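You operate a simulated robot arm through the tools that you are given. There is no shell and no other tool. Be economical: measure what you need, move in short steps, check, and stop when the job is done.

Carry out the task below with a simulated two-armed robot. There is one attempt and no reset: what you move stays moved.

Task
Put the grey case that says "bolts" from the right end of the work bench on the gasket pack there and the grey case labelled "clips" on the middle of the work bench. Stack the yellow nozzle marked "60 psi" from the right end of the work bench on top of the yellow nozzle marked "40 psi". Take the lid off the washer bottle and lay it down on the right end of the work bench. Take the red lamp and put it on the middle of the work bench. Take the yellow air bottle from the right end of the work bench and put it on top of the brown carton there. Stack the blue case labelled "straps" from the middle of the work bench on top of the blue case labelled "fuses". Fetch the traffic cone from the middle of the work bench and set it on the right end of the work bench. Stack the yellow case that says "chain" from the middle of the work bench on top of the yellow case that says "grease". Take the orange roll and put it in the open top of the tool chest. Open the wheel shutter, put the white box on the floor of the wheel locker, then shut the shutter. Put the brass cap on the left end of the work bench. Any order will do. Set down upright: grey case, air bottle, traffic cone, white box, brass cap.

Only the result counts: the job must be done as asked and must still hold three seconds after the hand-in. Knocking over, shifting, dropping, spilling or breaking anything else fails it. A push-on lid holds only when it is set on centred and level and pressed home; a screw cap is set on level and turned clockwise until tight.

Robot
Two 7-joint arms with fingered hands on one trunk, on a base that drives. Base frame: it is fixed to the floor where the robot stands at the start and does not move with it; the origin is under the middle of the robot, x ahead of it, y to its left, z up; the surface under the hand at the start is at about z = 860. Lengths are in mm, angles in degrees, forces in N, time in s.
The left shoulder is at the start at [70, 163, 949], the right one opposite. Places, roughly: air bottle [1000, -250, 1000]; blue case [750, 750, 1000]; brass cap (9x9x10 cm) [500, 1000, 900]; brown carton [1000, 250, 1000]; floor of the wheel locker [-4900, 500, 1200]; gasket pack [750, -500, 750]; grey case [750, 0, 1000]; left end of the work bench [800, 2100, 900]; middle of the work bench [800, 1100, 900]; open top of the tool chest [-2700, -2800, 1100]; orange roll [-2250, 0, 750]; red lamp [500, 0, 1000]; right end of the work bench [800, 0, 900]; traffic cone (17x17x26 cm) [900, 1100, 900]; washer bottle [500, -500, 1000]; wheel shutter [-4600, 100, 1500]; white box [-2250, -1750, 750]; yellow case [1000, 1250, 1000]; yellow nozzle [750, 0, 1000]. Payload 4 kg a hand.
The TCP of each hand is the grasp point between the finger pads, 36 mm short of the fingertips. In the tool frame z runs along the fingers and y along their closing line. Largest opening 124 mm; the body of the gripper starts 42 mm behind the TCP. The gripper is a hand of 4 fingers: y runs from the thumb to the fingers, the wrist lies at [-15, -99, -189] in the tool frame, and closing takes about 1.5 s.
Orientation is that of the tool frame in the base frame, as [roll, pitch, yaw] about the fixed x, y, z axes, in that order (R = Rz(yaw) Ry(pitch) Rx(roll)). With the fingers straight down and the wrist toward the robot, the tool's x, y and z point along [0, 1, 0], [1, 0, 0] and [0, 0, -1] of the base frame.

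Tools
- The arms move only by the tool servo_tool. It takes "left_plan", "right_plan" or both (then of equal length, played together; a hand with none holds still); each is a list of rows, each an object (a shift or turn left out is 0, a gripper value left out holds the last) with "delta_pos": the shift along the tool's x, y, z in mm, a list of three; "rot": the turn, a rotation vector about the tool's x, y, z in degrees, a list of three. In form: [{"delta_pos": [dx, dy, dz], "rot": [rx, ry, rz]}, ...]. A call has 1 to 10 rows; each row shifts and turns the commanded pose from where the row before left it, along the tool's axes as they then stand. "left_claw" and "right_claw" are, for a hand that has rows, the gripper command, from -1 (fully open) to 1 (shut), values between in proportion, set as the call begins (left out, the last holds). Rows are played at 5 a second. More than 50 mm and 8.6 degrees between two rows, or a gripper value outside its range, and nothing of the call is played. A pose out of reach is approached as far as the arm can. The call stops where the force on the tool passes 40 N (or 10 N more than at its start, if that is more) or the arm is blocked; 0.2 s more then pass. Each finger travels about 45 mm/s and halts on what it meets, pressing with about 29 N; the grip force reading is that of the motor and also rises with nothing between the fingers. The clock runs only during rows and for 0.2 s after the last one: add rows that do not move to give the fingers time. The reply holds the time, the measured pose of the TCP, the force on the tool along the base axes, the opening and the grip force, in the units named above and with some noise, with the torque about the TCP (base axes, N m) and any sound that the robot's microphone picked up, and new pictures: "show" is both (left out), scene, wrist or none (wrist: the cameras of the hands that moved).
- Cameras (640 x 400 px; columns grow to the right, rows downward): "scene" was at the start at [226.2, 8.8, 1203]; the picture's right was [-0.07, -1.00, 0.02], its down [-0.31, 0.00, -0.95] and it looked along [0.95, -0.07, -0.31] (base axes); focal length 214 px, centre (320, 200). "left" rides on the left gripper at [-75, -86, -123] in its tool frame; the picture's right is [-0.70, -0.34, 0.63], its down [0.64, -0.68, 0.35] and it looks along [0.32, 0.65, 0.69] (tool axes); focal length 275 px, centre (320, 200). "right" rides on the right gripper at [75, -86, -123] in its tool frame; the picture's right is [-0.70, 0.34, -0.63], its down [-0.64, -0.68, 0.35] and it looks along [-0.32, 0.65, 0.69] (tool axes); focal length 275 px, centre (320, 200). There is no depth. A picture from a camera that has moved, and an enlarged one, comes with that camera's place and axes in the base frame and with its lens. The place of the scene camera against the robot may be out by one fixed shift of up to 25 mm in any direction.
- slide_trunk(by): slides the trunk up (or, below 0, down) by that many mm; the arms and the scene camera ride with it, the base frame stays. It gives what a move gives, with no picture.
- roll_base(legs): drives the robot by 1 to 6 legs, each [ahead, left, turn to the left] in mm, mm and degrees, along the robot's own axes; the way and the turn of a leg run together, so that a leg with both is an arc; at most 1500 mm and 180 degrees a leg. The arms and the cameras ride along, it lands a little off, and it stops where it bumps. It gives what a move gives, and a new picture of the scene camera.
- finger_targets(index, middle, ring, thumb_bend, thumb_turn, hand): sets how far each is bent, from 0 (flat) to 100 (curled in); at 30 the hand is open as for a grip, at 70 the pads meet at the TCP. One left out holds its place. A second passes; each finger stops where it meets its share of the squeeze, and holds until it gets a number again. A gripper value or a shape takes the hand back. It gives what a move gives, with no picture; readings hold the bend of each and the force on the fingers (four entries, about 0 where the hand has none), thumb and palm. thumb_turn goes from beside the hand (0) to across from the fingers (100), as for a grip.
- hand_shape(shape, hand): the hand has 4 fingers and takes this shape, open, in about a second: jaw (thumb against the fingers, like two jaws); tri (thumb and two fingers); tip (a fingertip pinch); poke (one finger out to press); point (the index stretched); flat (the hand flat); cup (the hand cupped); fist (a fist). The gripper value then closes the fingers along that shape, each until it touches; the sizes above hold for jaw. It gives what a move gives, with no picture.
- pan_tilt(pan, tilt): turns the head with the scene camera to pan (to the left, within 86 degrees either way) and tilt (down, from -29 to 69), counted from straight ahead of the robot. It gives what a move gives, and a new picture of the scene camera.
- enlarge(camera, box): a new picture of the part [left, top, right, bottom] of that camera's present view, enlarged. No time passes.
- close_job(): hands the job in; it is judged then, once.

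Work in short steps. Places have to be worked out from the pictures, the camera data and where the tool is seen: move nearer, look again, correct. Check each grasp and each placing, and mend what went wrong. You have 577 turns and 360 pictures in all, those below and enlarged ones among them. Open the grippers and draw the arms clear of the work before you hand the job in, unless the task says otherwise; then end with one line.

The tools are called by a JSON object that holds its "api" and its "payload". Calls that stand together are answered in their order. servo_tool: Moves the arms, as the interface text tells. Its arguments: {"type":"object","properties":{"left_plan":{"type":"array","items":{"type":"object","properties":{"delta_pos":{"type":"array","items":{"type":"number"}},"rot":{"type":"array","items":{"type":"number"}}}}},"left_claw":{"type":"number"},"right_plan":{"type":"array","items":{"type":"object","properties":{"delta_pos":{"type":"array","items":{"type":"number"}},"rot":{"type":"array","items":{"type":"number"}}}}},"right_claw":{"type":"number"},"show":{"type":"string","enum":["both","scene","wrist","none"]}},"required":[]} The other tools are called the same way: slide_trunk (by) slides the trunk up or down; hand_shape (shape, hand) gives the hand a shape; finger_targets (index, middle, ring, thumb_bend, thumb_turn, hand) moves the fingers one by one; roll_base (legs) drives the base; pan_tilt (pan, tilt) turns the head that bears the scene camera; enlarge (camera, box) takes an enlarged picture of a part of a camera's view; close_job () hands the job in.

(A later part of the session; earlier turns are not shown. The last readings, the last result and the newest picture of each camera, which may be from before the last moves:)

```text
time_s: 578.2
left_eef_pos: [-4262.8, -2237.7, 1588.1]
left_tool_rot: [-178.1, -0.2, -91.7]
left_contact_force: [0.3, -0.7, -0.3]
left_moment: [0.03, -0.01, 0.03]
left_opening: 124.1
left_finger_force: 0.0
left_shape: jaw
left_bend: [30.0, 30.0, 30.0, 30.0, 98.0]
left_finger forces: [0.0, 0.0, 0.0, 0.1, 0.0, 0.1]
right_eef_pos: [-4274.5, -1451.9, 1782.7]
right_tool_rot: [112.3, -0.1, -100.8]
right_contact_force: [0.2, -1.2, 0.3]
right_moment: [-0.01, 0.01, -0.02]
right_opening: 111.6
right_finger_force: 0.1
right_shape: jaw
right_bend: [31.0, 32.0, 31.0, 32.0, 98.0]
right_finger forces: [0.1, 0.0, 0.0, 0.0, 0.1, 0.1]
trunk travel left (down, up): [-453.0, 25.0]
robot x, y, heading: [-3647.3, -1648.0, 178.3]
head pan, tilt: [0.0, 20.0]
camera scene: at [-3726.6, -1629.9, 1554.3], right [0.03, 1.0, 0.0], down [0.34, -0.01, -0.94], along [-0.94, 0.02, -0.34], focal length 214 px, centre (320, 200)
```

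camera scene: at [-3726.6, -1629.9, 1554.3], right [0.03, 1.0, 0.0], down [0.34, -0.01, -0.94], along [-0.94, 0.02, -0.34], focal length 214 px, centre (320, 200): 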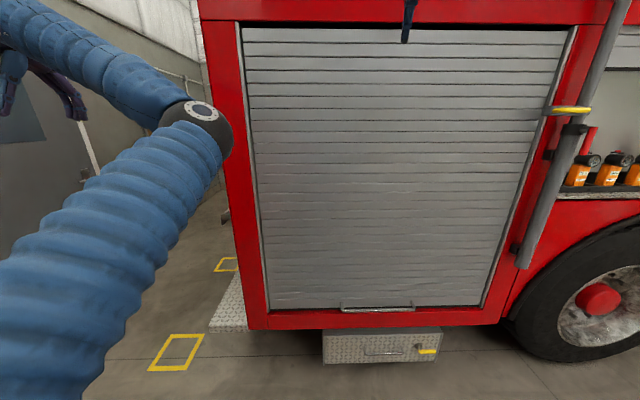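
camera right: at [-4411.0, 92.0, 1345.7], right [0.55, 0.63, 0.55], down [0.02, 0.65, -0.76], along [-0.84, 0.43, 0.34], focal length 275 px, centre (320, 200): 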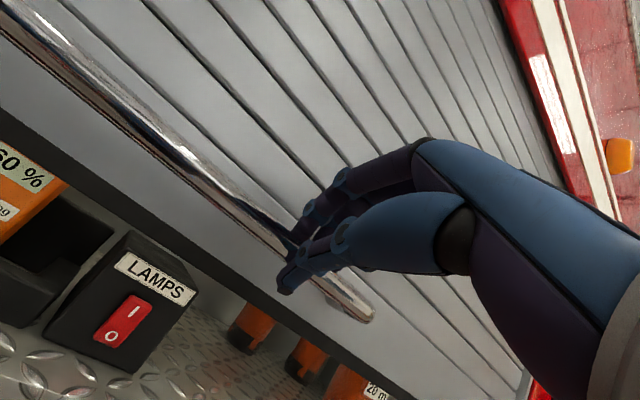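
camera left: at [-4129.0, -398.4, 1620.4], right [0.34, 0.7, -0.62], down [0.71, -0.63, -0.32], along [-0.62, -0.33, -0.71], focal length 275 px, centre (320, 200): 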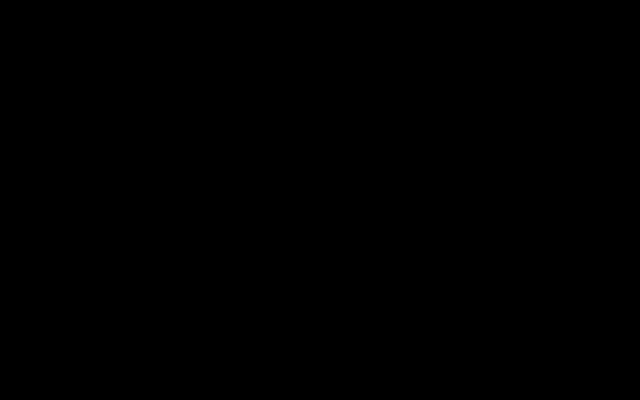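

Good. Turn around to face the table end with the white box.

{"api": "roll_base", "payload": {"legs": [[0, 0, 179], [150, 0, 0]]}}

{"api": "pan_tilt", "payload": {"pan": -8, "tilt": 20}}

{"api": "enlarge", "payload": {"camera": "scene", "box": [220, 140, 420, 280]}}

```text
time_s: 587.0
left_eef_pos: [-2906.3, -1040.9, 1589.6]
left_tool_rot: [-178.1, -0.2, 90.0]
left_contact_force: [0.4, -0.2, 0.1]
left_moment: [0.0, 0.0, 0.01]
left_opening: 123.6
left_finger_force: 0.1
left_shape: jaw
left_bend: [30.0, 30.0, 30.0, 30.0, 98.0]
left_finger forces: [0.0, 0.1, 0.1, 0.0, 0.1, 0.1]
right_eef_pos: [-2872.9, -1826.2, 1784.5]
right_tool_rot: [112.2, -0.2, 80.8]
right_contact_force: [0.4, 0.2, 0.4]
right_moment: [0.03, 0.03, -0.01]
right_opening: 111.8
right_finger_force: 0.0
right_shape: jaw
right_bend: [31.0, 32.0, 31.0, 32.0, 98.0]
right_finger forces: [0.0, 0.0, 0.1, 0.0, 0.0, 0.1]
trunk travel left (down, up): [-453.0, 25.0]
robot x, y, heading: [-3502.3, -1649.3, 0.2]
head pan, tilt: [0.0, 20.0]
camera scene: at [-3410.1, -1632.1, 1554.6], right [0.0, -1.0, 0.0], down [-0.34, 0.0, -0.94], along [0.94, 0.0, -0.34], focal length 214 px, centre (320, 200)
```

scene: 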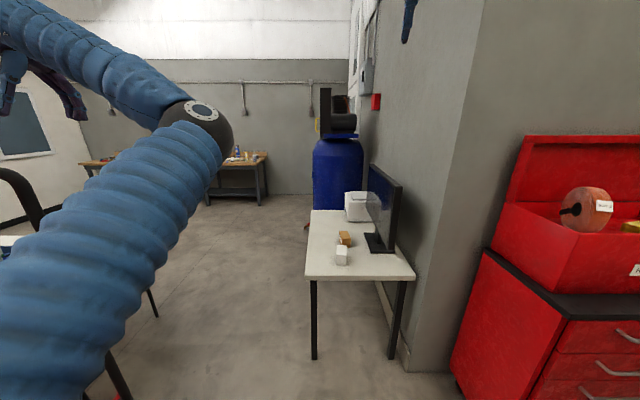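

```text
time_s: 587.7
left_eef_pos: [-2901.9, -1041.0, 1587.6]
left_tool_rot: [-178.0, -0.2, 89.9]
left_contact_force: [-0.2, 0.6, -1.3]
left_moment: [-0.01, 0.03, -0.01]
left_opening: 123.8
left_finger_force: 0.0
left_shape: jaw
left_bend: [30.0, 30.0, 30.0, 30.0, 98.0]
left_finger forces: [0.0, 0.0, 0.1, 0.0, 0.1, 0.1]
right_eef_pos: [-2868.8, -1826.5, 1783.5]
right_tool_rot: [112.3, -0.2, 81.0]
right_contact_force: [-0.4, 1.3, 0.0]
right_moment: [0.0, 0.0, 0.0]
right_opening: 111.3
right_finger_force: 0.1
right_shape: jaw
right_bend: [31.0, 32.0, 31.0, 32.0, 98.0]
right_finger forces: [0.1, 0.0, 0.0, 0.0, 0.0, 0.0]
trunk travel left (down, up): [-453.0, 25.0]
robot x, y, heading: [-3501.2, -1646.0, 0.1]
head pan, tilt: [-8.0, 20.0]
camera scene: at [-3407.6, -1645.0, 1554.2], right [-0.14, -0.99, 0.0], down [-0.34, 0.05, -0.94], along [0.93, -0.13, -0.35], focal length 214 px, centre (320, 200)
```

scene: 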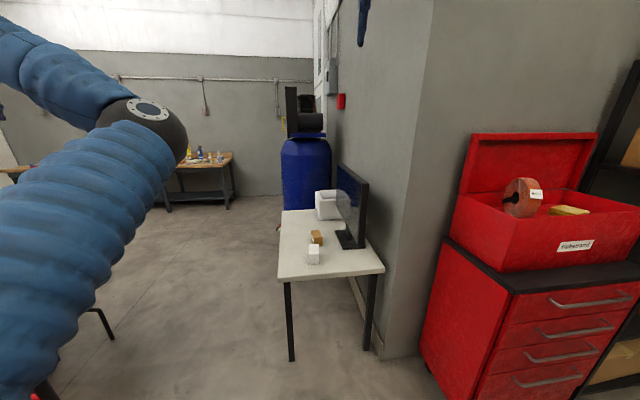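

```text
2.86 times, centred on (320, 210) of scene
camera zoom: at [-3407.6, -1645.0, 1554.2], right [-0.14, -0.99, 0.0], down [-0.34, 0.05, -0.94], along [0.93, -0.13, -0.35], focal length 613 px, centre (320, 171)
```

zoom: 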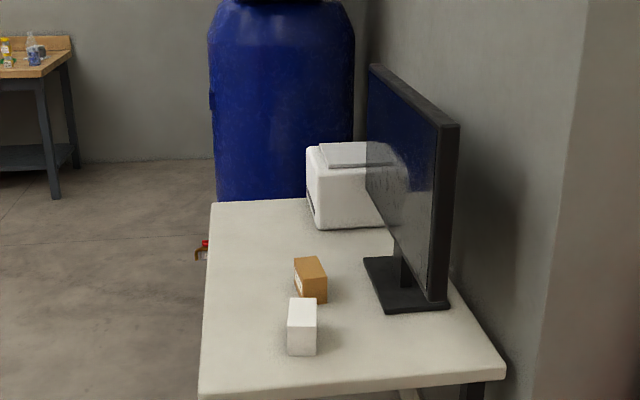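

White box ≈60×60×85 at about [-2345,-1762] on the table end. Bring the right hand back to the tilted-forward pose.

{"api": "servo_tool", "payload": {"right_plan": [{"rot": [0, 0, -8.5]}, {"rot": [0, 0, -8.5]}, {"rot": [0, 0, -8.5]}, {"rot": [0, 0, -8.5]}, {"rot": [0, 0, -8.5]}, {"rot": [0, 0, -8.5]}, {"rot": [0, 0, -8.5]}, {"rot": [0, 0, -8.5]}, {"rot": [0, 0, -8.5]}, {"rot": [0, 0, -8.5]}], "show": "none"}}

{"api": "slide_trunk", "payload": {"by": -300}}

```text
time_s: 589.9
left_eef_pos: [-2901.8, -1041.3, 1587.9]
left_tool_rot: [-178.0, -0.2, 89.9]
left_contact_force: [0.5, -0.4, 0.8]
left_moment: [0.02, -0.01, -0.01]
left_opening: 123.9
left_finger_force: 0.1
left_shape: jaw
left_bend: [30.0, 30.0, 30.0, 30.0, 98.0]
left_finger forces: [0.0, 0.1, 0.0, 0.0, 0.0, 0.0]
right_eef_pos: [-2877.4, -1791.1, 1689.4]
right_tool_rot: [146.6, 66.4, 134.9]
right_contact_force: [0.3, -0.1, -0.2]
right_moment: [0.0, 0.0, -0.01]
right_opening: 111.8
right_finger_force: 0.1
right_shape: jaw
right_bend: [31.0, 32.0, 31.0, 32.0, 98.0]
right_finger forces: [0.0, 0.0, 0.1, 0.0, 0.1, 0.1]
right hand out of reach, approached as far as the arm can: row 8, 9, 10
trunk travel left (down, up): [-453.0, 25.0]
robot x, y, heading: [-3500.8, -1645.6, -0.0]
head pan, tilt: [-8.0, 20.0]
```

```text
time_s: 592.9
left_eef_pos: [-2904.3, -1041.4, 1289.3]
left_tool_rot: [-178.1, -0.2, 89.9]
left_contact_force: [0.1, 0.3, 0.2]
left_moment: [0.0, 0.0, 0.04]
left_opening: 124.0
left_finger_force: 0.0
left_shape: jaw
left_bend: [30.0, 30.0, 30.0, 30.0, 98.0]
left_finger forces: [0.0, 0.1, 0.1, 0.0, 0.1, 0.0]
right_eef_pos: [-2842.2, -1789.8, 1346.5]
right_tool_rot: [151.2, 64.0, 138.9]
right_contact_force: [0.7, 1.0, 0.1]
right_moment: [-0.01, -0.06, 0.02]
right_opening: 111.5
right_finger_force: 0.1
right_shape: jaw
right_bend: [31.0, 32.0, 31.0, 32.0, 98.0]
right_finger forces: [0.0, 0.1, 0.0, 0.0, 0.0, 0.0]
trunk travel left (down, up): [-153.0, 325.0]
robot x, y, heading: [-3497.6, -1644.1, 0.0]
head pan, tilt: [-8.0, 20.0]
```

{"api": "servo_tool", "payload": {"right_plan": [{"rot": [0, 0, -6.6]}, {"rot": [0, 0, -6.6]}, {"rot": [0, 7, 0]}, {"rot": [0, 7, 0]}, {"rot": [0, 7, 0]}], "show": "none"}}

{"api": "roll_base", "payload": {"legs": [[300, 0, 0]]}}

{"api": "enlarge", "payload": {"camera": "right", "box": [0, 0, 640, 400]}}

```text
time_s: 594.1
left_eef_pos: [-2901.8, -1040.4, 1287.3]
left_tool_rot: [-177.9, -0.1, 90.0]
left_contact_force: [0.4, -0.9, -1.3]
left_moment: [-0.02, 0.0, 0.01]
left_opening: 123.7
left_finger_force: 0.1
left_shape: jaw
left_bend: [30.0, 30.0, 30.0, 30.0, 98.0]
left_finger forces: [0.0, 0.0, 0.1, 0.1, 0.1, 0.0]
right_eef_pos: [-2872.4, -1727.3, 1145.3]
right_tool_rot: [174.9, 49.7, 164.6]
right_contact_force: [0.2, -0.2, -0.3]
right_moment: [0.02, 0.0, 0.02]
right_opening: 111.5
right_finger_force: 0.1
right_shape: jaw
right_bend: [31.0, 32.0, 31.0, 32.0, 98.0]
right_finger forces: [0.1, 0.1, 0.0, 0.1, 0.0, 0.0]
right hand out of reach, approached as far as the arm can: row 1, 2, 3, 4, 5
trunk travel left (down, up): [-153.0, 325.0]
robot x, y, heading: [-3499.0, -1648.0, -0.1]
head pan, tilt: [-8.0, 20.0]
```

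```text
time_s: 596.1
left_eef_pos: [-2609.8, -1038.1, 1288.3]
left_tool_rot: [-178.0, -0.1, 90.1]
left_contact_force: [-0.1, 0.4, -0.3]
left_moment: [0.0, 0.04, 0.0]
left_opening: 124.0
left_finger_force: 0.0
left_shape: jaw
left_bend: [30.0, 30.0, 30.0, 30.0, 98.0]
left_finger forces: [0.0, 0.0, 0.0, 0.0, 0.1, 0.0]
right_eef_pos: [-2578.5, -1725.7, 1146.2]
right_tool_rot: [175.0, 49.7, 164.8]
right_contact_force: [0.4, -0.2, 0.0]
right_moment: [0.02, 0.03, 0.02]
right_opening: 111.6
right_finger_force: 0.0
right_shape: jaw
right_bend: [31.0, 32.0, 31.0, 32.0, 98.0]
right_finger forces: [0.0, 0.0, 0.0, 0.0, 0.0, 0.1]
trunk travel left (down, up): [-153.0, 325.0]
robot x, y, heading: [-3206.4, -1646.9, 0.1]
head pan, tilt: [-8.0, 20.0]
camera scene: at [-3003.1, -1643.4, 1211.9], right [-0.13, -0.99, 0.03], down [-0.56, 0.05, -0.83], along [0.82, -0.13, -0.56], focal length 214 px, centre (320, 200)
```

scene: 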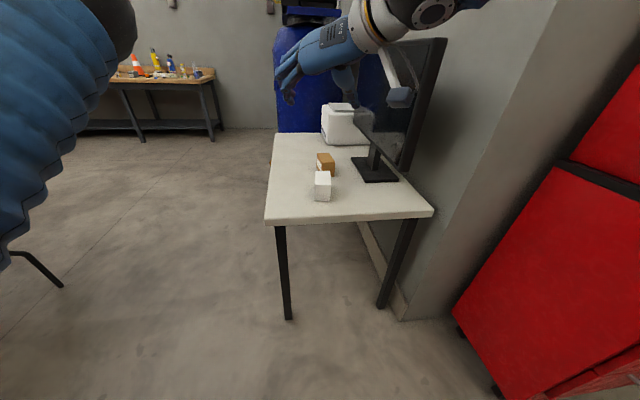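

```text
1.00 times, centred on (320, 200) of right (not enlarged: the box is as wide or as high as the picture)
camera zoom: at [-2734.8, -1783.5, 1163.8], right [0.02, 0.28, 0.96], down [0.53, -0.82, 0.23], along [0.85, 0.5, -0.17], focal length 275 px, centre (320, 200)
```

zoom: 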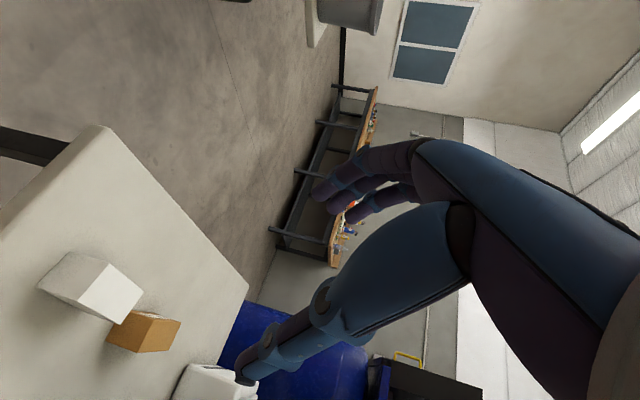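

{"api": "enlarge", "payload": {"camera": "right", "box": [0, 220, 220, 380]}}

```text
2.50 times, centred on (110, 300) of right
camera zoom: at [-2734.8, -1783.5, 1163.8], right [0.02, 0.28, 0.96], down [0.53, -0.82, 0.23], along [0.85, 0.5, -0.17], focal length 688 px, centre (845, -50)
```

zoom: 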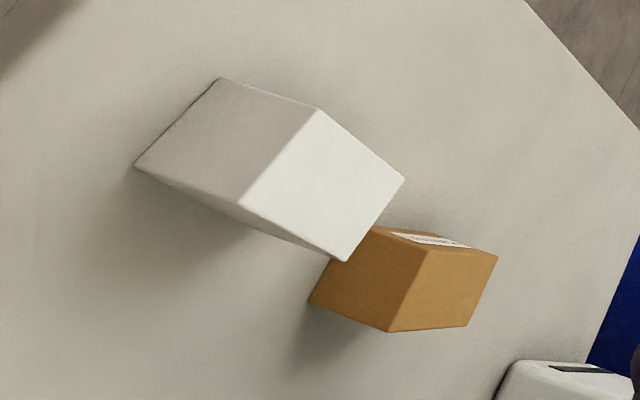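

White box: x −2344…−2237, y −1744…−1818, 107×58×73, az −9°; table z≈740. Drive in and lower.

{"api": "roll_base", "payload": {"legs": [[183, -40, 0]]}}

{"api": "slide_trunk", "payload": {"by": -150}}

{"api": "servo_tool", "payload": {"right_plan": [{"delta_pos": [30, -2, 26]}, {"delta_pos": [30, -2, 26]}, {"delta_pos": [30, -2, 26]}], "right_claw": -1, "show": "wrist"}}

```text
time_s: 597.6
left_eef_pos: [-2425.1, -1079.4, 1287.2]
left_tool_rot: [-177.9, -0.2, 90.0]
left_contact_force: [0.4, 0.0, -0.7]
left_moment: [-0.01, 0.02, 0.03]
left_opening: 124.0
left_finger_force: 0.0
left_shape: jaw
left_bend: [30.0, 30.0, 30.0, 30.0, 98.0]
left_finger forces: [0.0, 0.1, 0.0, 0.0, 0.0, 0.0]
right_eef_pos: [-2395.7, -1765.9, 1146.0]
right_tool_rot: [175.0, 49.6, 164.9]
right_contact_force: [0.1, -1.0, 0.5]
right_moment: [0.01, 0.0, -0.02]
right_opening: 111.6
right_finger_force: 0.1
right_shape: jaw
right_bend: [31.0, 32.0, 31.0, 32.0, 98.0]
right_finger forces: [0.0, 0.1, 0.2, 0.0, 0.0, 0.1]
trunk travel left (down, up): [-153.0, 325.0]
robot x, y, heading: [-3021.9, -1687.0, 0.2]
head pan, tilt: [-8.0, 20.0]
camera scene: at [-2820.7, -1683.4, 1211.8], right [-0.13, -0.99, 0.03], down [-0.56, 0.05, -0.82], along [0.82, -0.13, -0.56], focal length 214 px, centre (320, 200)
```

scene: 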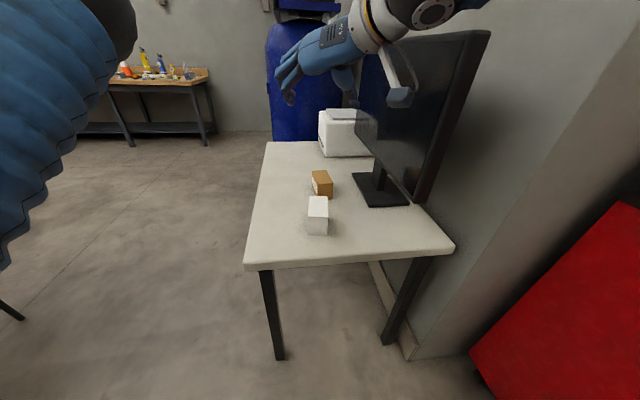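

```text
time_s: 599.4
left_eef_pos: [-2429.0, -1078.5, 1139.8]
left_tool_rot: [-178.1, -0.1, 90.1]
left_contact_force: [0.1, 0.4, 0.0]
left_moment: [0.01, -0.02, 0.02]
left_opening: 123.8
left_finger_force: 0.1
left_shape: jaw
left_bend: [30.0, 30.0, 30.0, 30.0, 98.0]
left_finger forces: [0.1, 0.0, 0.0, 0.0, 0.1, 0.1]
right_eef_pos: [-2337.6, -1765.7, 852.7]
right_tool_rot: [178.7, 38.1, 167.4]
right_contact_force: [0.3, 0.7, 0.1]
right_moment: [0.0, 0.02, 0.02]
right_opening: 111.6
right_finger_force: 0.1
right_shape: jaw
right_bend: [31.0, 32.0, 31.0, 32.0, 98.0]
right_finger forces: [0.0, 0.0, 0.0, 0.0, 0.1, 0.1]
trunk travel left (down, up): [-3.0, 475.0]
robot x, y, heading: [-3022.9, -1687.0, 0.2]
head pan, tilt: [-8.0, 20.0]
```

```text
time_s: 600.1
left_eef_pos: [-2427.6, -1078.9, 1139.1]
left_tool_rot: [-178.2, -0.1, 90.0]
left_contact_force: [-0.3, -0.4, 0.4]
left_moment: [0.01, 0.06, -0.01]
left_opening: 123.7
left_finger_force: 0.1
left_shape: jaw
left_bend: [30.0, 30.0, 30.0, 30.0, 98.0]
left_finger forces: [0.0, 0.0, 0.1, 0.1, 0.0, 0.1]
right_eef_pos: [-2354.4, -1763.2, 765.0]
right_tool_rot: [178.0, 38.9, 167.1]
right_contact_force: [-3.4, -4.1, 26.2]
right_moment: [1.23, -0.65, 0.32]
right_opening: 123.9
right_finger_force: 0.0
right_shape: jaw
right_bend: [27.0, 30.0, 30.0, 30.0, 99.0]
right_finger forces: [24.7, 0.0, 0.1, 0.0, 4.5, 0.1]
trunk travel left (down, up): [-3.0, 475.0]
robot x, y, heading: [-3018.2, -1690.2, 0.2]
head pan, tilt: [-8.0, 20.0]
stopped in row 3 (right hand): the force on the tool passed its limit at 57 N (the readings are from after the stop); the commanded pose is now the measured one
camera right: at [-2505.2, -1822.7, 810.9], right [0.2, 0.28, 0.94], down [0.57, -0.82, 0.12], along [0.8, 0.51, -0.32], focal length 275 px, centre (320, 200)
```

right: 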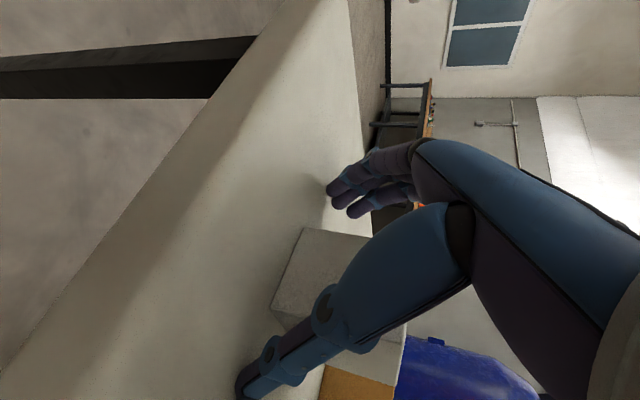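

The hand came down further than expected and fingertips press on the table. Raise 40 mm and check the box.

{"api": "servo_tool", "payload": {"right_plan": [{"delta_pos": [-25, 0, -31]}, {}], "show": "wrist"}}

```text
time_s: 600.7
left_eef_pos: [-2423.3, -1078.3, 1135.6]
left_tool_rot: [-177.9, -0.2, 89.7]
left_contact_force: [1.0, 0.2, -0.6]
left_moment: [0.01, 0.0, -0.01]
left_opening: 124.1
left_finger_force: 0.0
left_shape: jaw
left_bend: [30.0, 30.0, 30.0, 30.0, 98.0]
left_finger forces: [0.1, 0.1, 0.0, 0.0, 0.1, 0.1]
right_eef_pos: [-2353.8, -1766.6, 797.8]
right_tool_rot: [178.5, 38.4, 167.2]
right_contact_force: [0.2, -0.1, 0.1]
right_moment: [-0.03, -0.02, 0.0]
right_opening: 123.8
right_finger_force: 0.1
right_shape: jaw
right_bend: [30.0, 30.0, 30.0, 30.0, 98.0]
right_finger forces: [0.0, 0.1, 0.0, 0.0, 0.1, 0.0]
trunk travel left (down, up): [-3.0, 475.0]
robot x, y, heading: [-3020.6, -1684.5, 0.3]
head pan, tilt: [-8.0, 20.0]
camera right: at [-2503.7, -1824.9, 846.0], right [0.21, 0.28, 0.94], down [0.57, -0.82, 0.11], along [0.8, 0.51, -0.33], focal length 275 px, centre (320, 200)
```

right: 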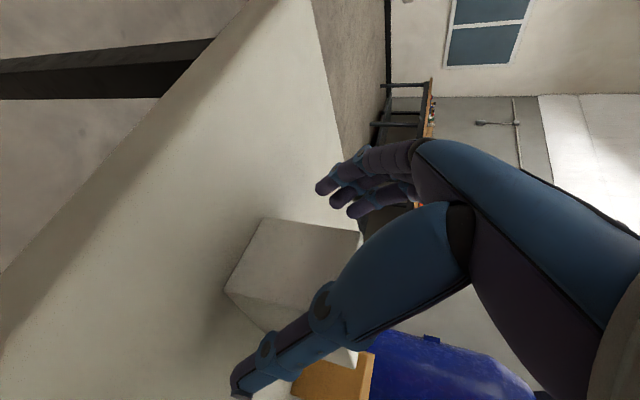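

Undisturbed. Advance to the grip point and close.

{"api": "servo_tool", "payload": {"right_plan": [{"delta_pos": [-21, -0.5, 13.5]}, {"delta_pos": [-21, -0.5, 13.5]}], "show": "none"}}

{"api": "servo_tool", "payload": {"right_plan": [{}, {}, {}, {}, {}, {}, {}, {}], "right_claw": 1, "show": "wrist"}}

```text
time_s: 601.3
left_eef_pos: [-2425.8, -1079.0, 1137.4]
left_tool_rot: [-177.9, -0.2, 89.8]
left_contact_force: [-0.3, -0.4, 0.2]
left_moment: [0.0, -0.03, 0.01]
left_opening: 123.9
left_finger_force: 0.0
left_shape: jaw
left_bend: [30.0, 30.0, 30.0, 30.0, 98.0]
left_finger forces: [0.1, 0.0, 0.1, 0.1, 0.0, 0.0]
right_eef_pos: [-2304.5, -1777.0, 804.9]
right_tool_rot: [178.3, 38.5, 167.1]
right_contact_force: [0.0, 0.0, -0.8]
right_moment: [-0.02, -0.04, -0.04]
right_opening: 123.9
right_finger_force: 0.2
right_shape: jaw
right_bend: [30.0, 30.0, 30.0, 30.0, 98.0]
right_finger forces: [0.1, 0.0, 0.1, 0.0, 0.0, 0.0]
trunk travel left (down, up): [-3.0, 475.0]
robot x, y, heading: [-3017.9, -1689.4, 0.2]
head pan, tilt: [-8.0, 20.0]
```

```text
time_s: 603.1
left_eef_pos: [-2425.8, -1077.6, 1137.7]
left_tool_rot: [-178.0, -0.2, 89.8]
left_contact_force: [-0.1, -0.2, -0.1]
left_moment: [0.02, 0.05, -0.02]
left_opening: 124.0
left_finger_force: 0.1
left_shape: jaw
left_bend: [30.0, 30.0, 30.0, 30.0, 98.0]
left_finger forces: [0.1, 0.1, 0.1, 0.0, 0.1, 0.0]
right_eef_pos: [-2305.4, -1777.3, 806.5]
right_tool_rot: [178.1, 38.7, 167.1]
right_contact_force: [-0.4, 0.4, 4.1]
right_moment: [0.21, -0.13, 0.11]
right_opening: 79.6
right_finger_force: 28.9
right_shape: jaw
right_bend: [39.0, 43.0, 42.0, 50.0, 99.0]
right_finger forces: [16.5, 8.2, 4.0, 0.1, 29.0, 0.0]
trunk travel left (down, up): [-3.0, 475.0]
robot x, y, heading: [-3023.3, -1684.2, 0.3]
head pan, tilt: [-8.0, 20.0]
camera right: at [-2455.8, -1835.2, 852.7], right [0.21, 0.28, 0.94], down [0.57, -0.82, 0.12], along [0.8, 0.51, -0.33], focal length 275 px, centre (320, 200)
```

right: 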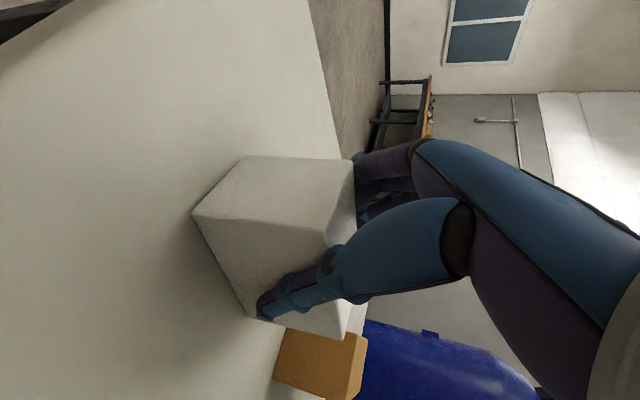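

Gripped. Lift, back away from the table, and turn toward the truck.

{"api": "slide_trunk", "payload": {"by": 250}}

{"api": "roll_base", "payload": {"legs": [[-480, 0, 0], [0, 0, 179.7]]}}

```text
time_s: 605.7
left_eef_pos: [-2425.1, -1079.4, 1387.1]
left_tool_rot: [-177.9, -0.2, 89.9]
left_contact_force: [0.2, -1.6, -0.5]
left_moment: [0.0, -0.01, 0.01]
left_opening: 124.0
left_finger_force: 0.1
left_shape: jaw
left_bend: [30.0, 30.0, 30.0, 30.0, 98.0]
left_finger forces: [0.0, 0.0, 0.0, 0.0, 0.0, 0.0]
right_eef_pos: [-2306.2, -1777.0, 1053.5]
right_tool_rot: [178.3, 38.5, 167.1]
right_contact_force: [-0.1, -0.4, -2.3]
right_moment: [0.02, 0.0, -0.01]
right_opening: 79.4
right_finger_force: 29.0
right_shape: jaw
right_bend: [39.0, 43.0, 42.0, 50.0, 99.0]
right_finger forces: [15.8, 7.8, 3.8, 0.0, 27.2, 0.1]
trunk travel left (down, up): [-253.0, 225.0]
robot x, y, heading: [-3026.0, -1685.0, -0.0]
head pan, tilt: [-8.0, 20.0]
```

```text
time_s: 615.9
left_eef_pos: [-4105.9, -2285.3, 1388.3]
left_tool_rot: [-178.0, -0.2, -91.0]
left_contact_force: [0.8, -0.3, -0.2]
left_moment: [0.0, -0.01, 0.02]
left_opening: 124.1
left_finger_force: 0.1
left_shape: jaw
left_bend: [30.0, 30.0, 30.0, 30.0, 98.0]
left_finger forces: [0.1, 0.1, 0.0, 0.0, 0.0, 0.0]
right_eef_pos: [-4216.3, -1585.5, 1054.9]
right_tool_rot: [178.1, 38.5, -13.6]
right_contact_force: [-0.5, 0.4, -1.8]
right_moment: [-0.01, -0.04, 0.01]
right_opening: 79.0
right_finger_force: 28.4
right_shape: jaw
right_bend: [40.0, 44.0, 42.0, 50.0, 99.0]
right_finger forces: [14.9, 7.4, 3.7, 0.0, 26.1, 0.0]
trunk travel left (down, up): [-253.0, 225.0]
robot x, y, heading: [-3498.6, -1687.1, 179.3]
head pan, tilt: [-8.0, 20.0]
camera scene: at [-3631.1, -1656.2, 1337.1], right [0.15, 0.99, 0.02], down [0.45, -0.05, -0.89], along [-0.88, 0.14, -0.45], focal length 214 px, centre (320, 200)
```

scene: 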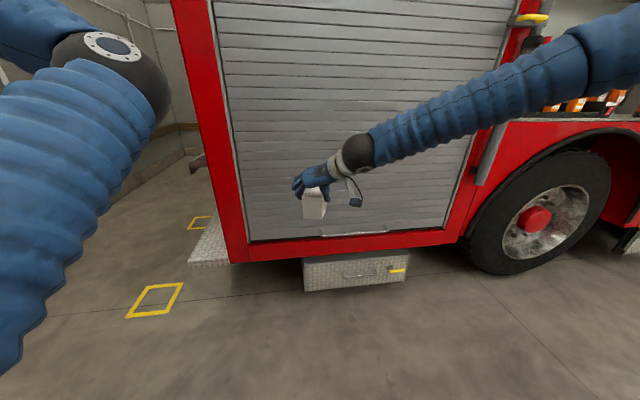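

{"api": "roll_base", "payload": {"legs": [[100, 0, 0.7], [0, -1000, 0], [0, -950, 0]]}}

```text
time_s: 626.3
left_eef_pos: [-4195.6, -345.1, 1387.3]
left_tool_rot: [-177.9, -0.2, -90.9]
left_contact_force: [-0.3, -0.9, -0.6]
left_moment: [0.0, 0.0, 0.01]
left_opening: 124.1
left_finger_force: 0.0
left_shape: jaw
left_bend: [30.0, 30.0, 30.0, 30.0, 98.0]
left_finger forces: [0.0, 0.0, 0.0, 0.0, 0.0, 0.1]
right_eef_pos: [-4305.4, 353.1, 1053.0]
right_tool_rot: [178.2, 38.4, -13.6]
right_contact_force: [0.3, -0.6, -1.6]
right_moment: [0.01, 0.0, -0.04]
right_opening: 79.0
right_finger_force: 28.3
right_shape: jaw
right_bend: [40.0, 44.0, 42.0, 50.0, 99.0]
right_finger forces: [14.9, 7.4, 3.8, 0.0, 26.0, 0.0]
trunk travel left (down, up): [-253.0, 225.0]
robot x, y, heading: [-3588.5, 253.5, 179.3]
head pan, tilt: [-8.0, 20.0]
camera scene: at [-3720.8, 282.4, 1337.1], right [0.15, 0.99, 0.02], down [0.45, -0.05, -0.89], along [-0.88, 0.14, -0.45], focal length 214 px, centre (320, 200)
```

scene: 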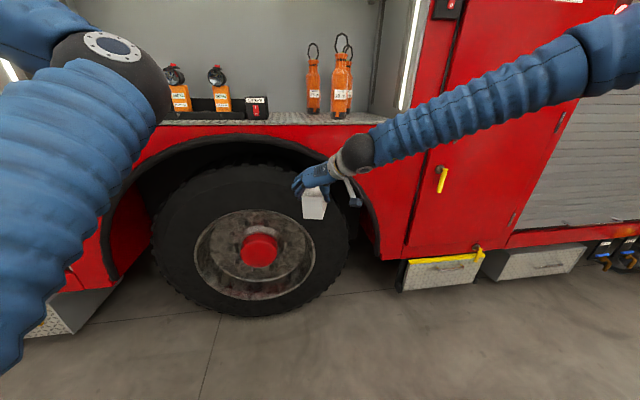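

Raise to locker height.

{"api": "slide_trunk", "payload": {"by": 222}}

{"api": "servo_tool", "payload": {"right_plan": [{"delta_pos": [-25, 0, -31]}, {"delta_pos": [-19, 0, -23]}], "left_plan": [{"delta_pos": [0, -35, 0]}, {"delta_pos": [0, -35, 0]}], "show": "both"}}

```text
time_s: 628.6
left_eef_pos: [-4195.4, -346.8, 1609.0]
left_tool_rot: [-177.9, -0.2, -90.9]
left_contact_force: [0.6, 0.6, -0.3]
left_moment: [0.01, 0.02, 0.0]
left_opening: 123.8
left_finger_force: 0.1
left_shape: jaw
left_bend: [30.0, 30.0, 30.0, 30.0, 98.0]
left_finger forces: [0.0, 0.0, 0.0, 0.0, 0.0, 0.0]
right_eef_pos: [-4305.8, 352.5, 1276.3]
right_tool_rot: [178.3, 38.6, -13.7]
right_contact_force: [-0.6, -0.3, -1.2]
right_moment: [0.0, -0.06, -0.02]
right_opening: 78.8
right_finger_force: 29.2
right_shape: jaw
right_bend: [40.0, 44.0, 42.0, 50.0, 99.0]
right_finger forces: [15.0, 7.4, 3.8, 0.0, 25.9, 0.0]
trunk travel left (down, up): [-475.0, 3.0]
robot x, y, heading: [-3589.0, 249.8, 179.2]
head pan, tilt: [-8.0, 20.0]
```

```text
time_s: 629.2
left_eef_pos: [-4122.1, -347.5, 1611.9]
left_tool_rot: [-178.2, -0.3, -90.9]
left_contact_force: [0.7, -0.6, 0.2]
left_moment: [-0.04, 0.04, -0.01]
left_opening: 124.0
left_finger_force: 0.1
left_shape: jaw
left_bend: [30.0, 30.0, 30.0, 30.0, 98.0]
left_finger forces: [0.0, 0.0, 0.1, 0.0, 0.0, 0.0]
right_eef_pos: [-4282.7, 345.7, 1322.0]
right_tool_rot: [177.4, 39.4, -14.9]
right_contact_force: [-0.4, -0.2, -1.5]
right_moment: [0.01, 0.0, -0.01]
right_opening: 78.8
right_finger_force: 29.3
right_shape: jaw
right_bend: [40.0, 44.0, 42.0, 50.0, 99.0]
right_finger forces: [15.0, 7.3, 3.8, 0.1, 25.9, 0.1]
right hand out of reach, approached as far as the arm can: row 1, 2
trunk travel left (down, up): [-475.0, 3.0]
robot x, y, heading: [-3594.0, 251.3, 179.2]
head pan, tilt: [-8.0, 20.0]
camera scene: at [-3663.5, 281.2, 1575.9], right [0.15, 0.99, 0.0], down [0.34, -0.05, -0.94], along [-0.93, 0.14, -0.34], focal length 214 px, centre (320, 200)
camera right: at [-4130.4, 399.4, 1366.8], right [-0.2, -0.27, 0.94], down [-0.54, 0.83, 0.12], along [-0.82, -0.49, -0.31], focal length 275 px, centre (320, 200)
camera left: at [-4039.0, -273.7, 1738.0], right [0.37, 0.69, -0.62], down [0.68, -0.66, -0.32], along [-0.63, -0.31, -0.71], focal length 275 px, centre (320, 200)
```

scene: 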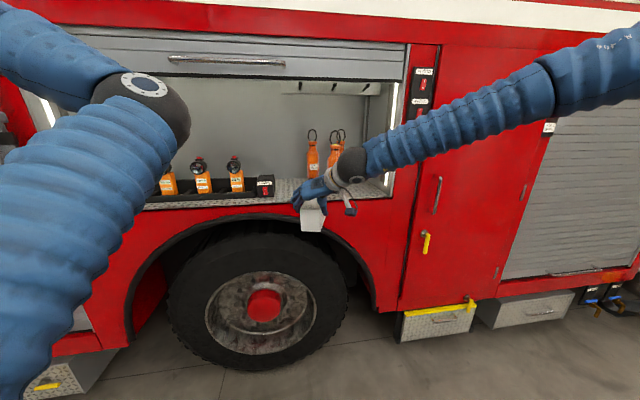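
right: 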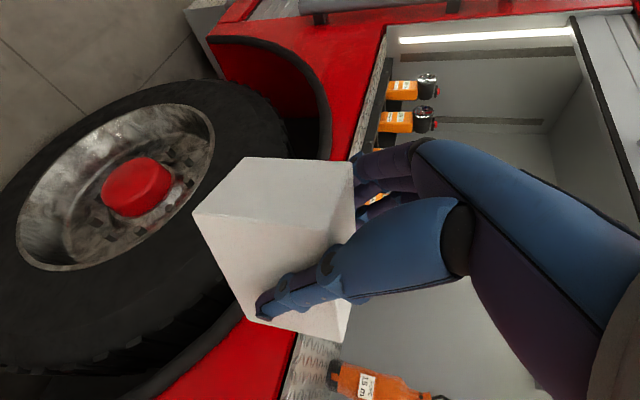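
left: 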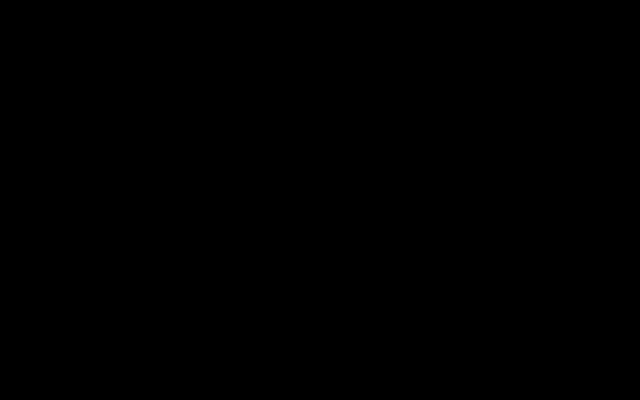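

Slightly more height needed. Extend forward and up.

{"api": "servo_tool", "payload": {"right_plan": [{"delta_pos": [-25, 5, 1]}, {"delta_pos": [-25, 5, 1]}, {"delta_pos": [-25, 5, 1]}], "show": "none"}}

```text
time_s: 630.0
left_eef_pos: [-4127.2, -347.4, 1611.5]
left_tool_rot: [-177.9, -0.2, -90.9]
left_contact_force: [-0.3, -0.6, -0.7]
left_moment: [-0.02, -0.01, -0.01]
left_opening: 124.0
left_finger_force: 0.1
left_shape: jaw
left_bend: [30.0, 30.0, 30.0, 30.0, 98.0]
left_finger forces: [0.0, 0.1, 0.0, 0.0, 0.0, 0.0]
right_eef_pos: [-4300.3, 334.3, 1314.7]
right_tool_rot: [177.4, 39.4, -15.1]
right_contact_force: [-0.2, 0.3, -1.6]
right_moment: [0.03, -0.05, -0.01]
right_opening: 79.0
right_finger_force: 29.1
right_shape: jaw
right_bend: [40.0, 44.0, 42.0, 50.0, 99.0]
right_finger forces: [15.0, 7.4, 3.9, 0.0, 26.1, 0.1]
right hand out of reach, approached as far as the arm can: row 1, 2, 3
trunk travel left (down, up): [-475.0, 3.0]
robot x, y, heading: [-3587.7, 252.4, 179.3]
head pan, tilt: [-8.0, 20.0]
```

{"api": "servo_tool", "payload": {"right_plan": [{"delta_pos": [11, -5, -26]}, {"delta_pos": [11, -5, -26]}], "show": "none"}}

```text
time_s: 630.6
left_eef_pos: [-4124.7, -347.4, 1611.9]
left_tool_rot: [-178.0, -0.3, -90.9]
left_contact_force: [-0.8, 0.5, 0.0]
left_moment: [0.03, 0.0, 0.0]
left_opening: 123.9
left_finger_force: 0.1
left_shape: jaw
left_bend: [30.0, 30.0, 30.0, 30.0, 98.0]
left_finger forces: [0.0, 0.0, 0.0, 0.0, 0.1, 0.0]
right_eef_pos: [-4245.0, 330.8, 1339.5]
right_tool_rot: [178.3, 38.5, -13.6]
right_contact_force: [0.0, -0.8, -1.7]
right_moment: [-0.01, -0.03, -0.01]
right_opening: 78.7
right_finger_force: 28.7
right_shape: jaw
right_bend: [40.0, 44.0, 42.0, 50.0, 99.0]
right_finger forces: [14.9, 7.3, 3.9, 0.0, 25.7, 0.0]
right hand out of reach, approached as far as the arm can: row 1
trunk travel left (down, up): [-475.0, 3.0]
robot x, y, heading: [-3593.5, 251.3, 179.4]
head pan, tilt: [-8.0, 20.0]
```

Good clearance now. Pull the left hand back a bit more, then drive in.

{"api": "servo_tool", "payload": {"left_plan": [{"delta_pos": [0, -40, 0]}, {"delta_pos": [0, -40, 0]}, {"delta_pos": [0, -40, 0]}], "show": "none"}}

{"api": "roll_base", "payload": {"legs": [[300, 0, 0]]}}

{"api": "enlarge", "payload": {"camera": "right", "box": [0, 0, 640, 400]}}

```text
time_s: 631.4
left_eef_pos: [-4004.0, -349.3, 1616.5]
left_tool_rot: [-178.0, -0.3, -91.1]
left_contact_force: [-0.3, -0.5, -1.1]
left_moment: [0.0, 0.01, 0.01]
left_opening: 124.0
left_finger_force: 0.2
left_shape: jaw
left_bend: [30.0, 30.0, 30.0, 30.0, 98.0]
left_finger forces: [0.0, 0.1, 0.0, 0.1, 0.1, 0.1]
right_eef_pos: [-4245.3, 332.6, 1339.1]
right_tool_rot: [178.2, 38.6, -13.7]
right_contact_force: [0.2, 0.3, -2.2]
right_moment: [0.02, 0.02, 0.03]
right_opening: 79.0
right_finger_force: 29.1
right_shape: jaw
right_bend: [40.0, 44.0, 42.0, 50.0, 99.0]
right_finger forces: [14.9, 7.3, 3.8, 0.0, 25.9, 0.0]
trunk travel left (down, up): [-475.0, 3.0]
robot x, y, heading: [-3591.0, 251.4, 179.4]
head pan, tilt: [-8.0, 20.0]
```

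```text
time_s: 633.5
left_eef_pos: [-4305.6, -346.4, 1616.6]
left_tool_rot: [-177.9, -0.2, -90.9]
left_contact_force: [0.2, 0.5, 0.2]
left_moment: [0.0, 0.03, -0.01]
left_opening: 123.9
left_finger_force: 0.1
left_shape: jaw
left_bend: [30.0, 30.0, 30.0, 30.0, 98.0]
left_finger forces: [0.0, 0.1, 0.1, 0.1, 0.0, 0.0]
right_eef_pos: [-4545.7, 335.6, 1339.2]
right_tool_rot: [178.1, 38.5, -13.8]
right_contact_force: [0.0, -0.6, -1.6]
right_moment: [0.0, -0.03, 0.02]
right_opening: 78.5
right_finger_force: 28.7
right_shape: jaw
right_bend: [40.0, 44.0, 42.0, 50.0, 99.0]
right_finger forces: [14.9, 7.4, 3.8, 0.1, 26.0, 0.0]
trunk travel left (down, up): [-475.0, 3.0]
robot x, y, heading: [-3889.2, 256.1, 179.1]
head pan, tilt: [-8.0, 20.0]
camera scene: at [-3965.1, 285.1, 1575.8], right [0.15, 0.99, 0.0], down [0.34, -0.05, -0.94], along [-0.93, 0.14, -0.34], focal length 214 px, centre (320, 200)
```

scene: 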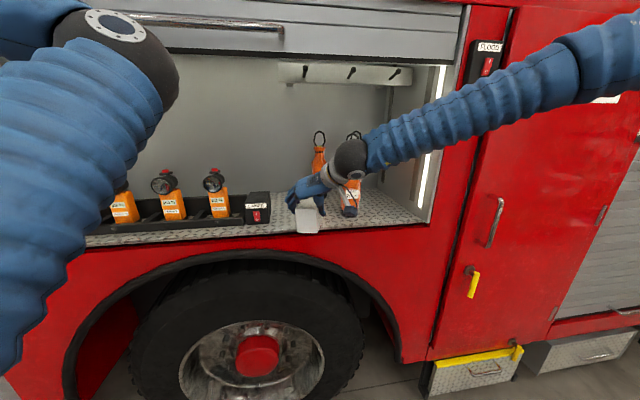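

```text
1.00 times, centred on (320, 200) of right (not enlarged: the box is as wide or as high as the picture)
camera zoom: at [-4395.4, 389.6, 1385.9], right [-0.21, -0.27, 0.94], down [-0.55, 0.83, 0.12], along [-0.81, -0.49, -0.33], focal length 275 px, centre (320, 200)
```

zoom: 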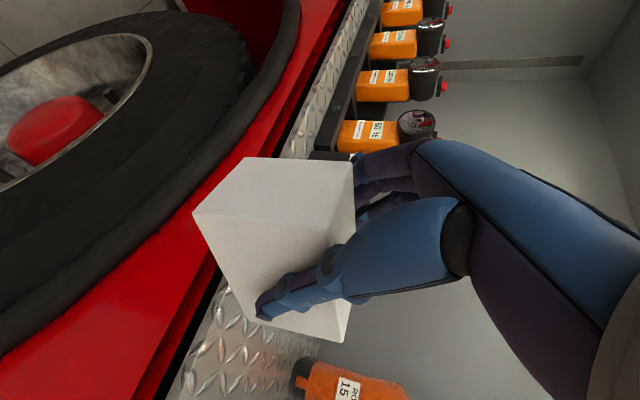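

Entering cleanly. Drive 165 mm further in.

{"api": "roll_base", "payload": {"legs": [[165, 0, 0]]}}

{"api": "enlarge", "payload": {"camera": "right", "box": [0, 0, 640, 400]}}

```text
time_s: 634.9
left_eef_pos: [-4468.4, -342.1, 1616.6]
left_tool_rot: [-178.1, -0.3, -91.0]
left_contact_force: [0.5, -0.6, 0.5]
left_moment: [0.0, 0.02, 0.0]
left_opening: 124.4
left_finger_force: 0.1
left_shape: jaw
left_bend: [30.0, 30.0, 30.0, 30.0, 98.0]
left_finger forces: [0.0, 0.0, 0.1, 0.0, 0.0, 0.0]
right_eef_pos: [-4710.2, 337.3, 1339.9]
right_tool_rot: [178.2, 38.7, -13.7]
right_contact_force: [0.7, 0.4, -2.2]
right_moment: [0.01, 0.0, 0.02]
right_opening: 78.7
right_finger_force: 28.9
right_shape: jaw
right_bend: [40.0, 44.0, 42.0, 50.0, 99.0]
right_finger forces: [14.9, 7.3, 3.8, 0.0, 25.9, 0.1]
trunk travel left (down, up): [-475.0, 3.0]
robot x, y, heading: [-4057.5, 260.5, 179.3]
head pan, tilt: [-8.0, 20.0]
camera scene: at [-4130.0, 287.1, 1575.9], right [0.15, 0.99, 0.0], down [0.34, -0.05, -0.94], along [-0.93, 0.14, -0.34], focal length 214 px, centre (320, 200)
```

scene: 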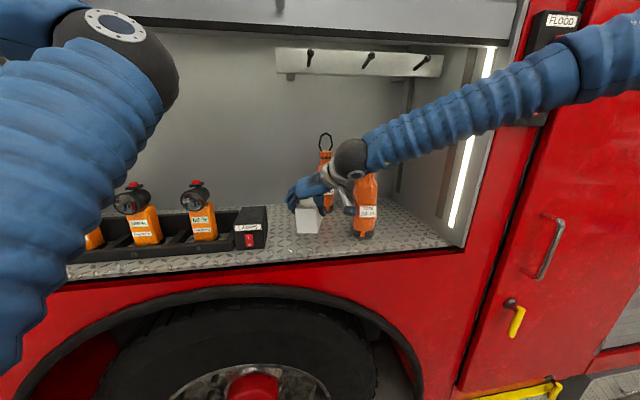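

```text
1.00 times, centred on (320, 200) of right (not enlarged: the box is as wide or as high as the picture)
camera zoom: at [-4560.5, 391.3, 1386.4], right [-0.21, -0.27, 0.94], down [-0.55, 0.82, 0.12], along [-0.81, -0.49, -0.33], focal length 275 px, centre (320, 200)
```

zoom: 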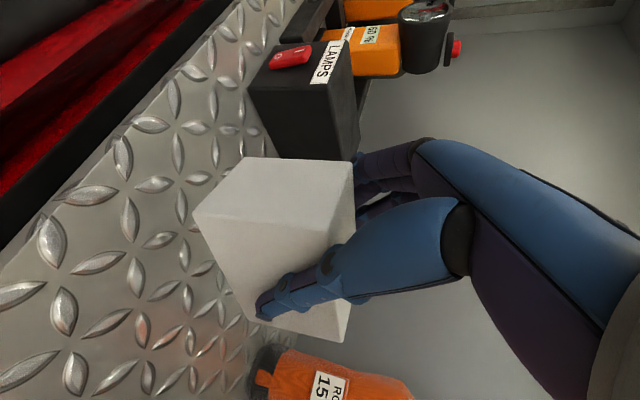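

Inside, free on both sides. Lower onto the locker floor.

{"api": "slide_trunk", "payload": {"by": -22}}

{"api": "servo_tool", "payload": {"right_plan": [{"delta_pos": [3, 0, 4]}, {"delta_pos": [3, 0, 4]}, {"delta_pos": [3, 0, 4]}], "show": "none"}}

```text
time_s: 635.6
left_eef_pos: [-4472.5, -343.2, 1593.8]
left_tool_rot: [-177.9, -0.4, -90.9]
left_contact_force: [-0.8, 0.3, 0.3]
left_moment: [0.02, -0.02, 0.0]
left_opening: 123.9
left_finger_force: 0.0
left_shape: jaw
left_bend: [30.0, 30.0, 30.0, 30.0, 98.0]
left_finger forces: [0.0, 0.0, 0.1, 0.0, 0.1, 0.1]
right_eef_pos: [-4714.8, 337.0, 1315.5]
right_tool_rot: [178.2, 38.4, -13.7]
right_contact_force: [-0.7, -0.4, -2.4]
right_moment: [0.01, -0.04, 0.0]
right_opening: 78.9
right_finger_force: 29.4
right_shape: jaw
right_bend: [40.0, 44.0, 42.0, 50.0, 99.0]
right_finger forces: [14.9, 7.3, 3.8, 0.0, 25.9, 0.0]
trunk travel left (down, up): [-453.0, 25.0]
robot x, y, heading: [-4053.8, 256.4, 179.1]
head pan, tilt: [-8.0, 20.0]
```

```text
time_s: 636.4
left_eef_pos: [-4471.4, -343.3, 1594.0]
left_tool_rot: [-178.0, -0.2, -90.9]
left_contact_force: [0.0, 0.3, 0.1]
left_moment: [-0.01, 0.01, -0.03]
left_opening: 124.1
left_finger_force: 0.0
left_shape: jaw
left_bend: [30.0, 30.0, 30.0, 30.0, 98.0]
left_finger forces: [0.1, 0.1, 0.0, 0.0, 0.1, 0.1]
right_eef_pos: [-4713.2, 336.5, 1301.0]
right_tool_rot: [178.3, 38.6, -13.6]
right_contact_force: [0.2, -0.3, -1.4]
right_moment: [0.0, -0.01, 0.01]
right_opening: 78.7
right_finger_force: 29.0
right_shape: jaw
right_bend: [40.0, 44.0, 42.0, 50.0, 99.0]
right_finger forces: [14.9, 7.3, 3.7, 0.0, 25.9, 0.0]
trunk travel left (down, up): [-453.0, 25.0]
robot x, y, heading: [-4060.2, 258.7, 179.4]
head pan, tilt: [-8.0, 20.0]
```

{"api": "servo_tool", "payload": {"right_plan": [{"delta_pos": [3, 0, 4]}, {"delta_pos": [3, 0, 4]}, {"delta_pos": [3, 0, 4]}, {"delta_pos": [3, 0, 4]}], "show": "wrist"}}

```text
time_s: 637.4
left_eef_pos: [-4469.5, -343.4, 1596.1]
left_tool_rot: [-178.0, -0.2, -90.9]
left_contact_force: [0.2, 0.3, 0.6]
left_moment: [-0.01, 0.05, 0.01]
left_opening: 124.0
left_finger_force: 0.2
left_shape: jaw
left_bend: [30.0, 30.0, 30.0, 30.0, 98.0]
left_finger forces: [0.0, 0.1, 0.0, 0.1, 0.0, 0.1]
right_eef_pos: [-4712.9, 337.1, 1285.1]
right_tool_rot: [178.0, 38.7, -13.8]
right_contact_force: [-0.4, 3.6, 18.0]
right_moment: [-0.48, 0.38, 0.09]
right_opening: 78.9
right_finger_force: 28.7
right_shape: jaw
right_bend: [40.0, 44.0, 43.0, 49.0, 99.0]
right_finger forces: [15.3, 7.6, 3.8, 0.1, 29.8, 0.1]
trunk travel left (down, up): [-453.0, 25.0]
robot x, y, heading: [-4054.4, 257.5, 179.4]
head pan, tilt: [-8.0, 20.0]
camera right: at [-4562.3, 390.8, 1330.5], right [-0.21, -0.27, 0.94], down [-0.55, 0.82, 0.12], along [-0.81, -0.49, -0.32], focal length 275 px, centre (320, 200)
```

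right: 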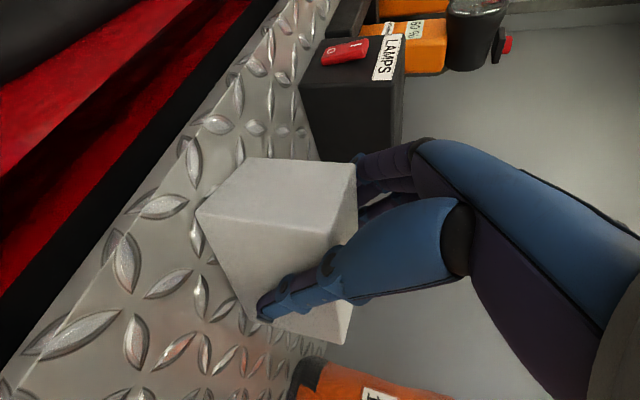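

Contact with the floor. Release and withdraw.

{"api": "servo_tool", "payload": {"right_plan": [{}, {}, {}, {}, {}, {}, {"delta_pos": [0, 0, -30]}, {"delta_pos": [0, 0, -40]}, {"delta_pos": [10, 0, -45]}], "right_claw": -0.6, "show": "both"}}

```text
time_s: 639.4
left_eef_pos: [-4468.7, -343.9, 1594.8]
left_tool_rot: [-178.1, -0.3, -90.8]
left_contact_force: [0.6, 0.2, 1.0]
left_moment: [-0.01, -0.02, -0.02]
left_opening: 123.9
left_finger_force: 0.1
left_shape: jaw
left_bend: [30.0, 30.0, 30.0, 30.0, 98.0]
left_finger forces: [0.0, 0.0, 0.1, 0.1, 0.1, 0.1]
right_eef_pos: [-4636.9, 322.3, 1366.6]
right_tool_rot: [178.2, 38.7, -13.6]
right_contact_force: [0.9, 0.2, 0.5]
right_moment: [0.02, 0.01, -0.02]
right_opening: 99.1
right_finger_force: 0.1
right_shape: jaw
right_bend: [32.0, 35.0, 34.0, 0.0, 98.0]
right_finger forces: [0.1, 0.1, 0.1, 0.0, 0.0, 0.0]
trunk travel left (down, up): [-453.0, 25.0]
robot x, y, heading: [-4057.9, 258.3, 179.4]
head pan, tilt: [-8.0, 20.0]
camera scene: at [-4131.0, 286.8, 1554.5], right [0.15, 0.99, 0.0], down [0.34, -0.05, -0.94], along [-0.93, 0.14, -0.34], focal length 214 px, centre (320, 200)
camera right: at [-4485.2, 376.3, 1412.8], right [-0.21, -0.28, 0.94], down [-0.55, 0.82, 0.12], along [-0.8, -0.49, -0.33], focal length 275 px, centre (320, 200)
```

scene: 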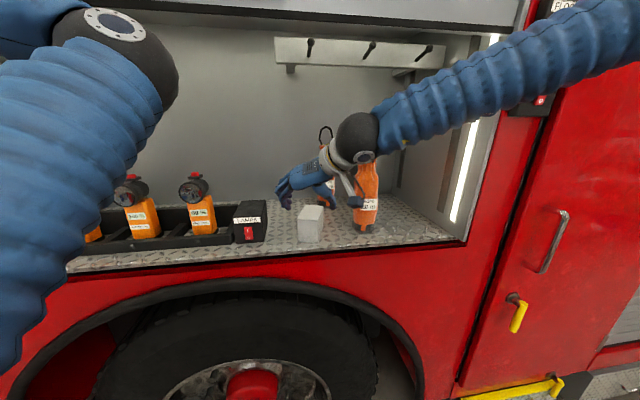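
right: 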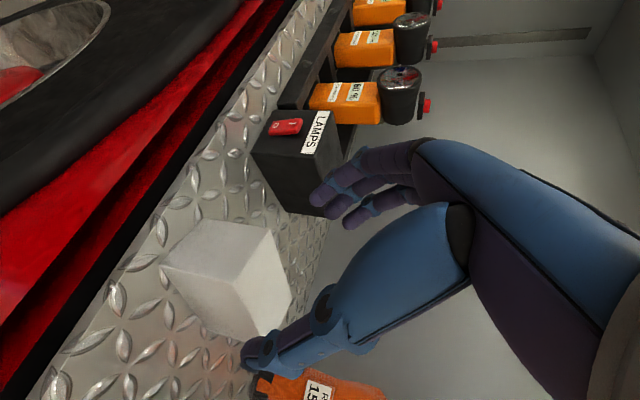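

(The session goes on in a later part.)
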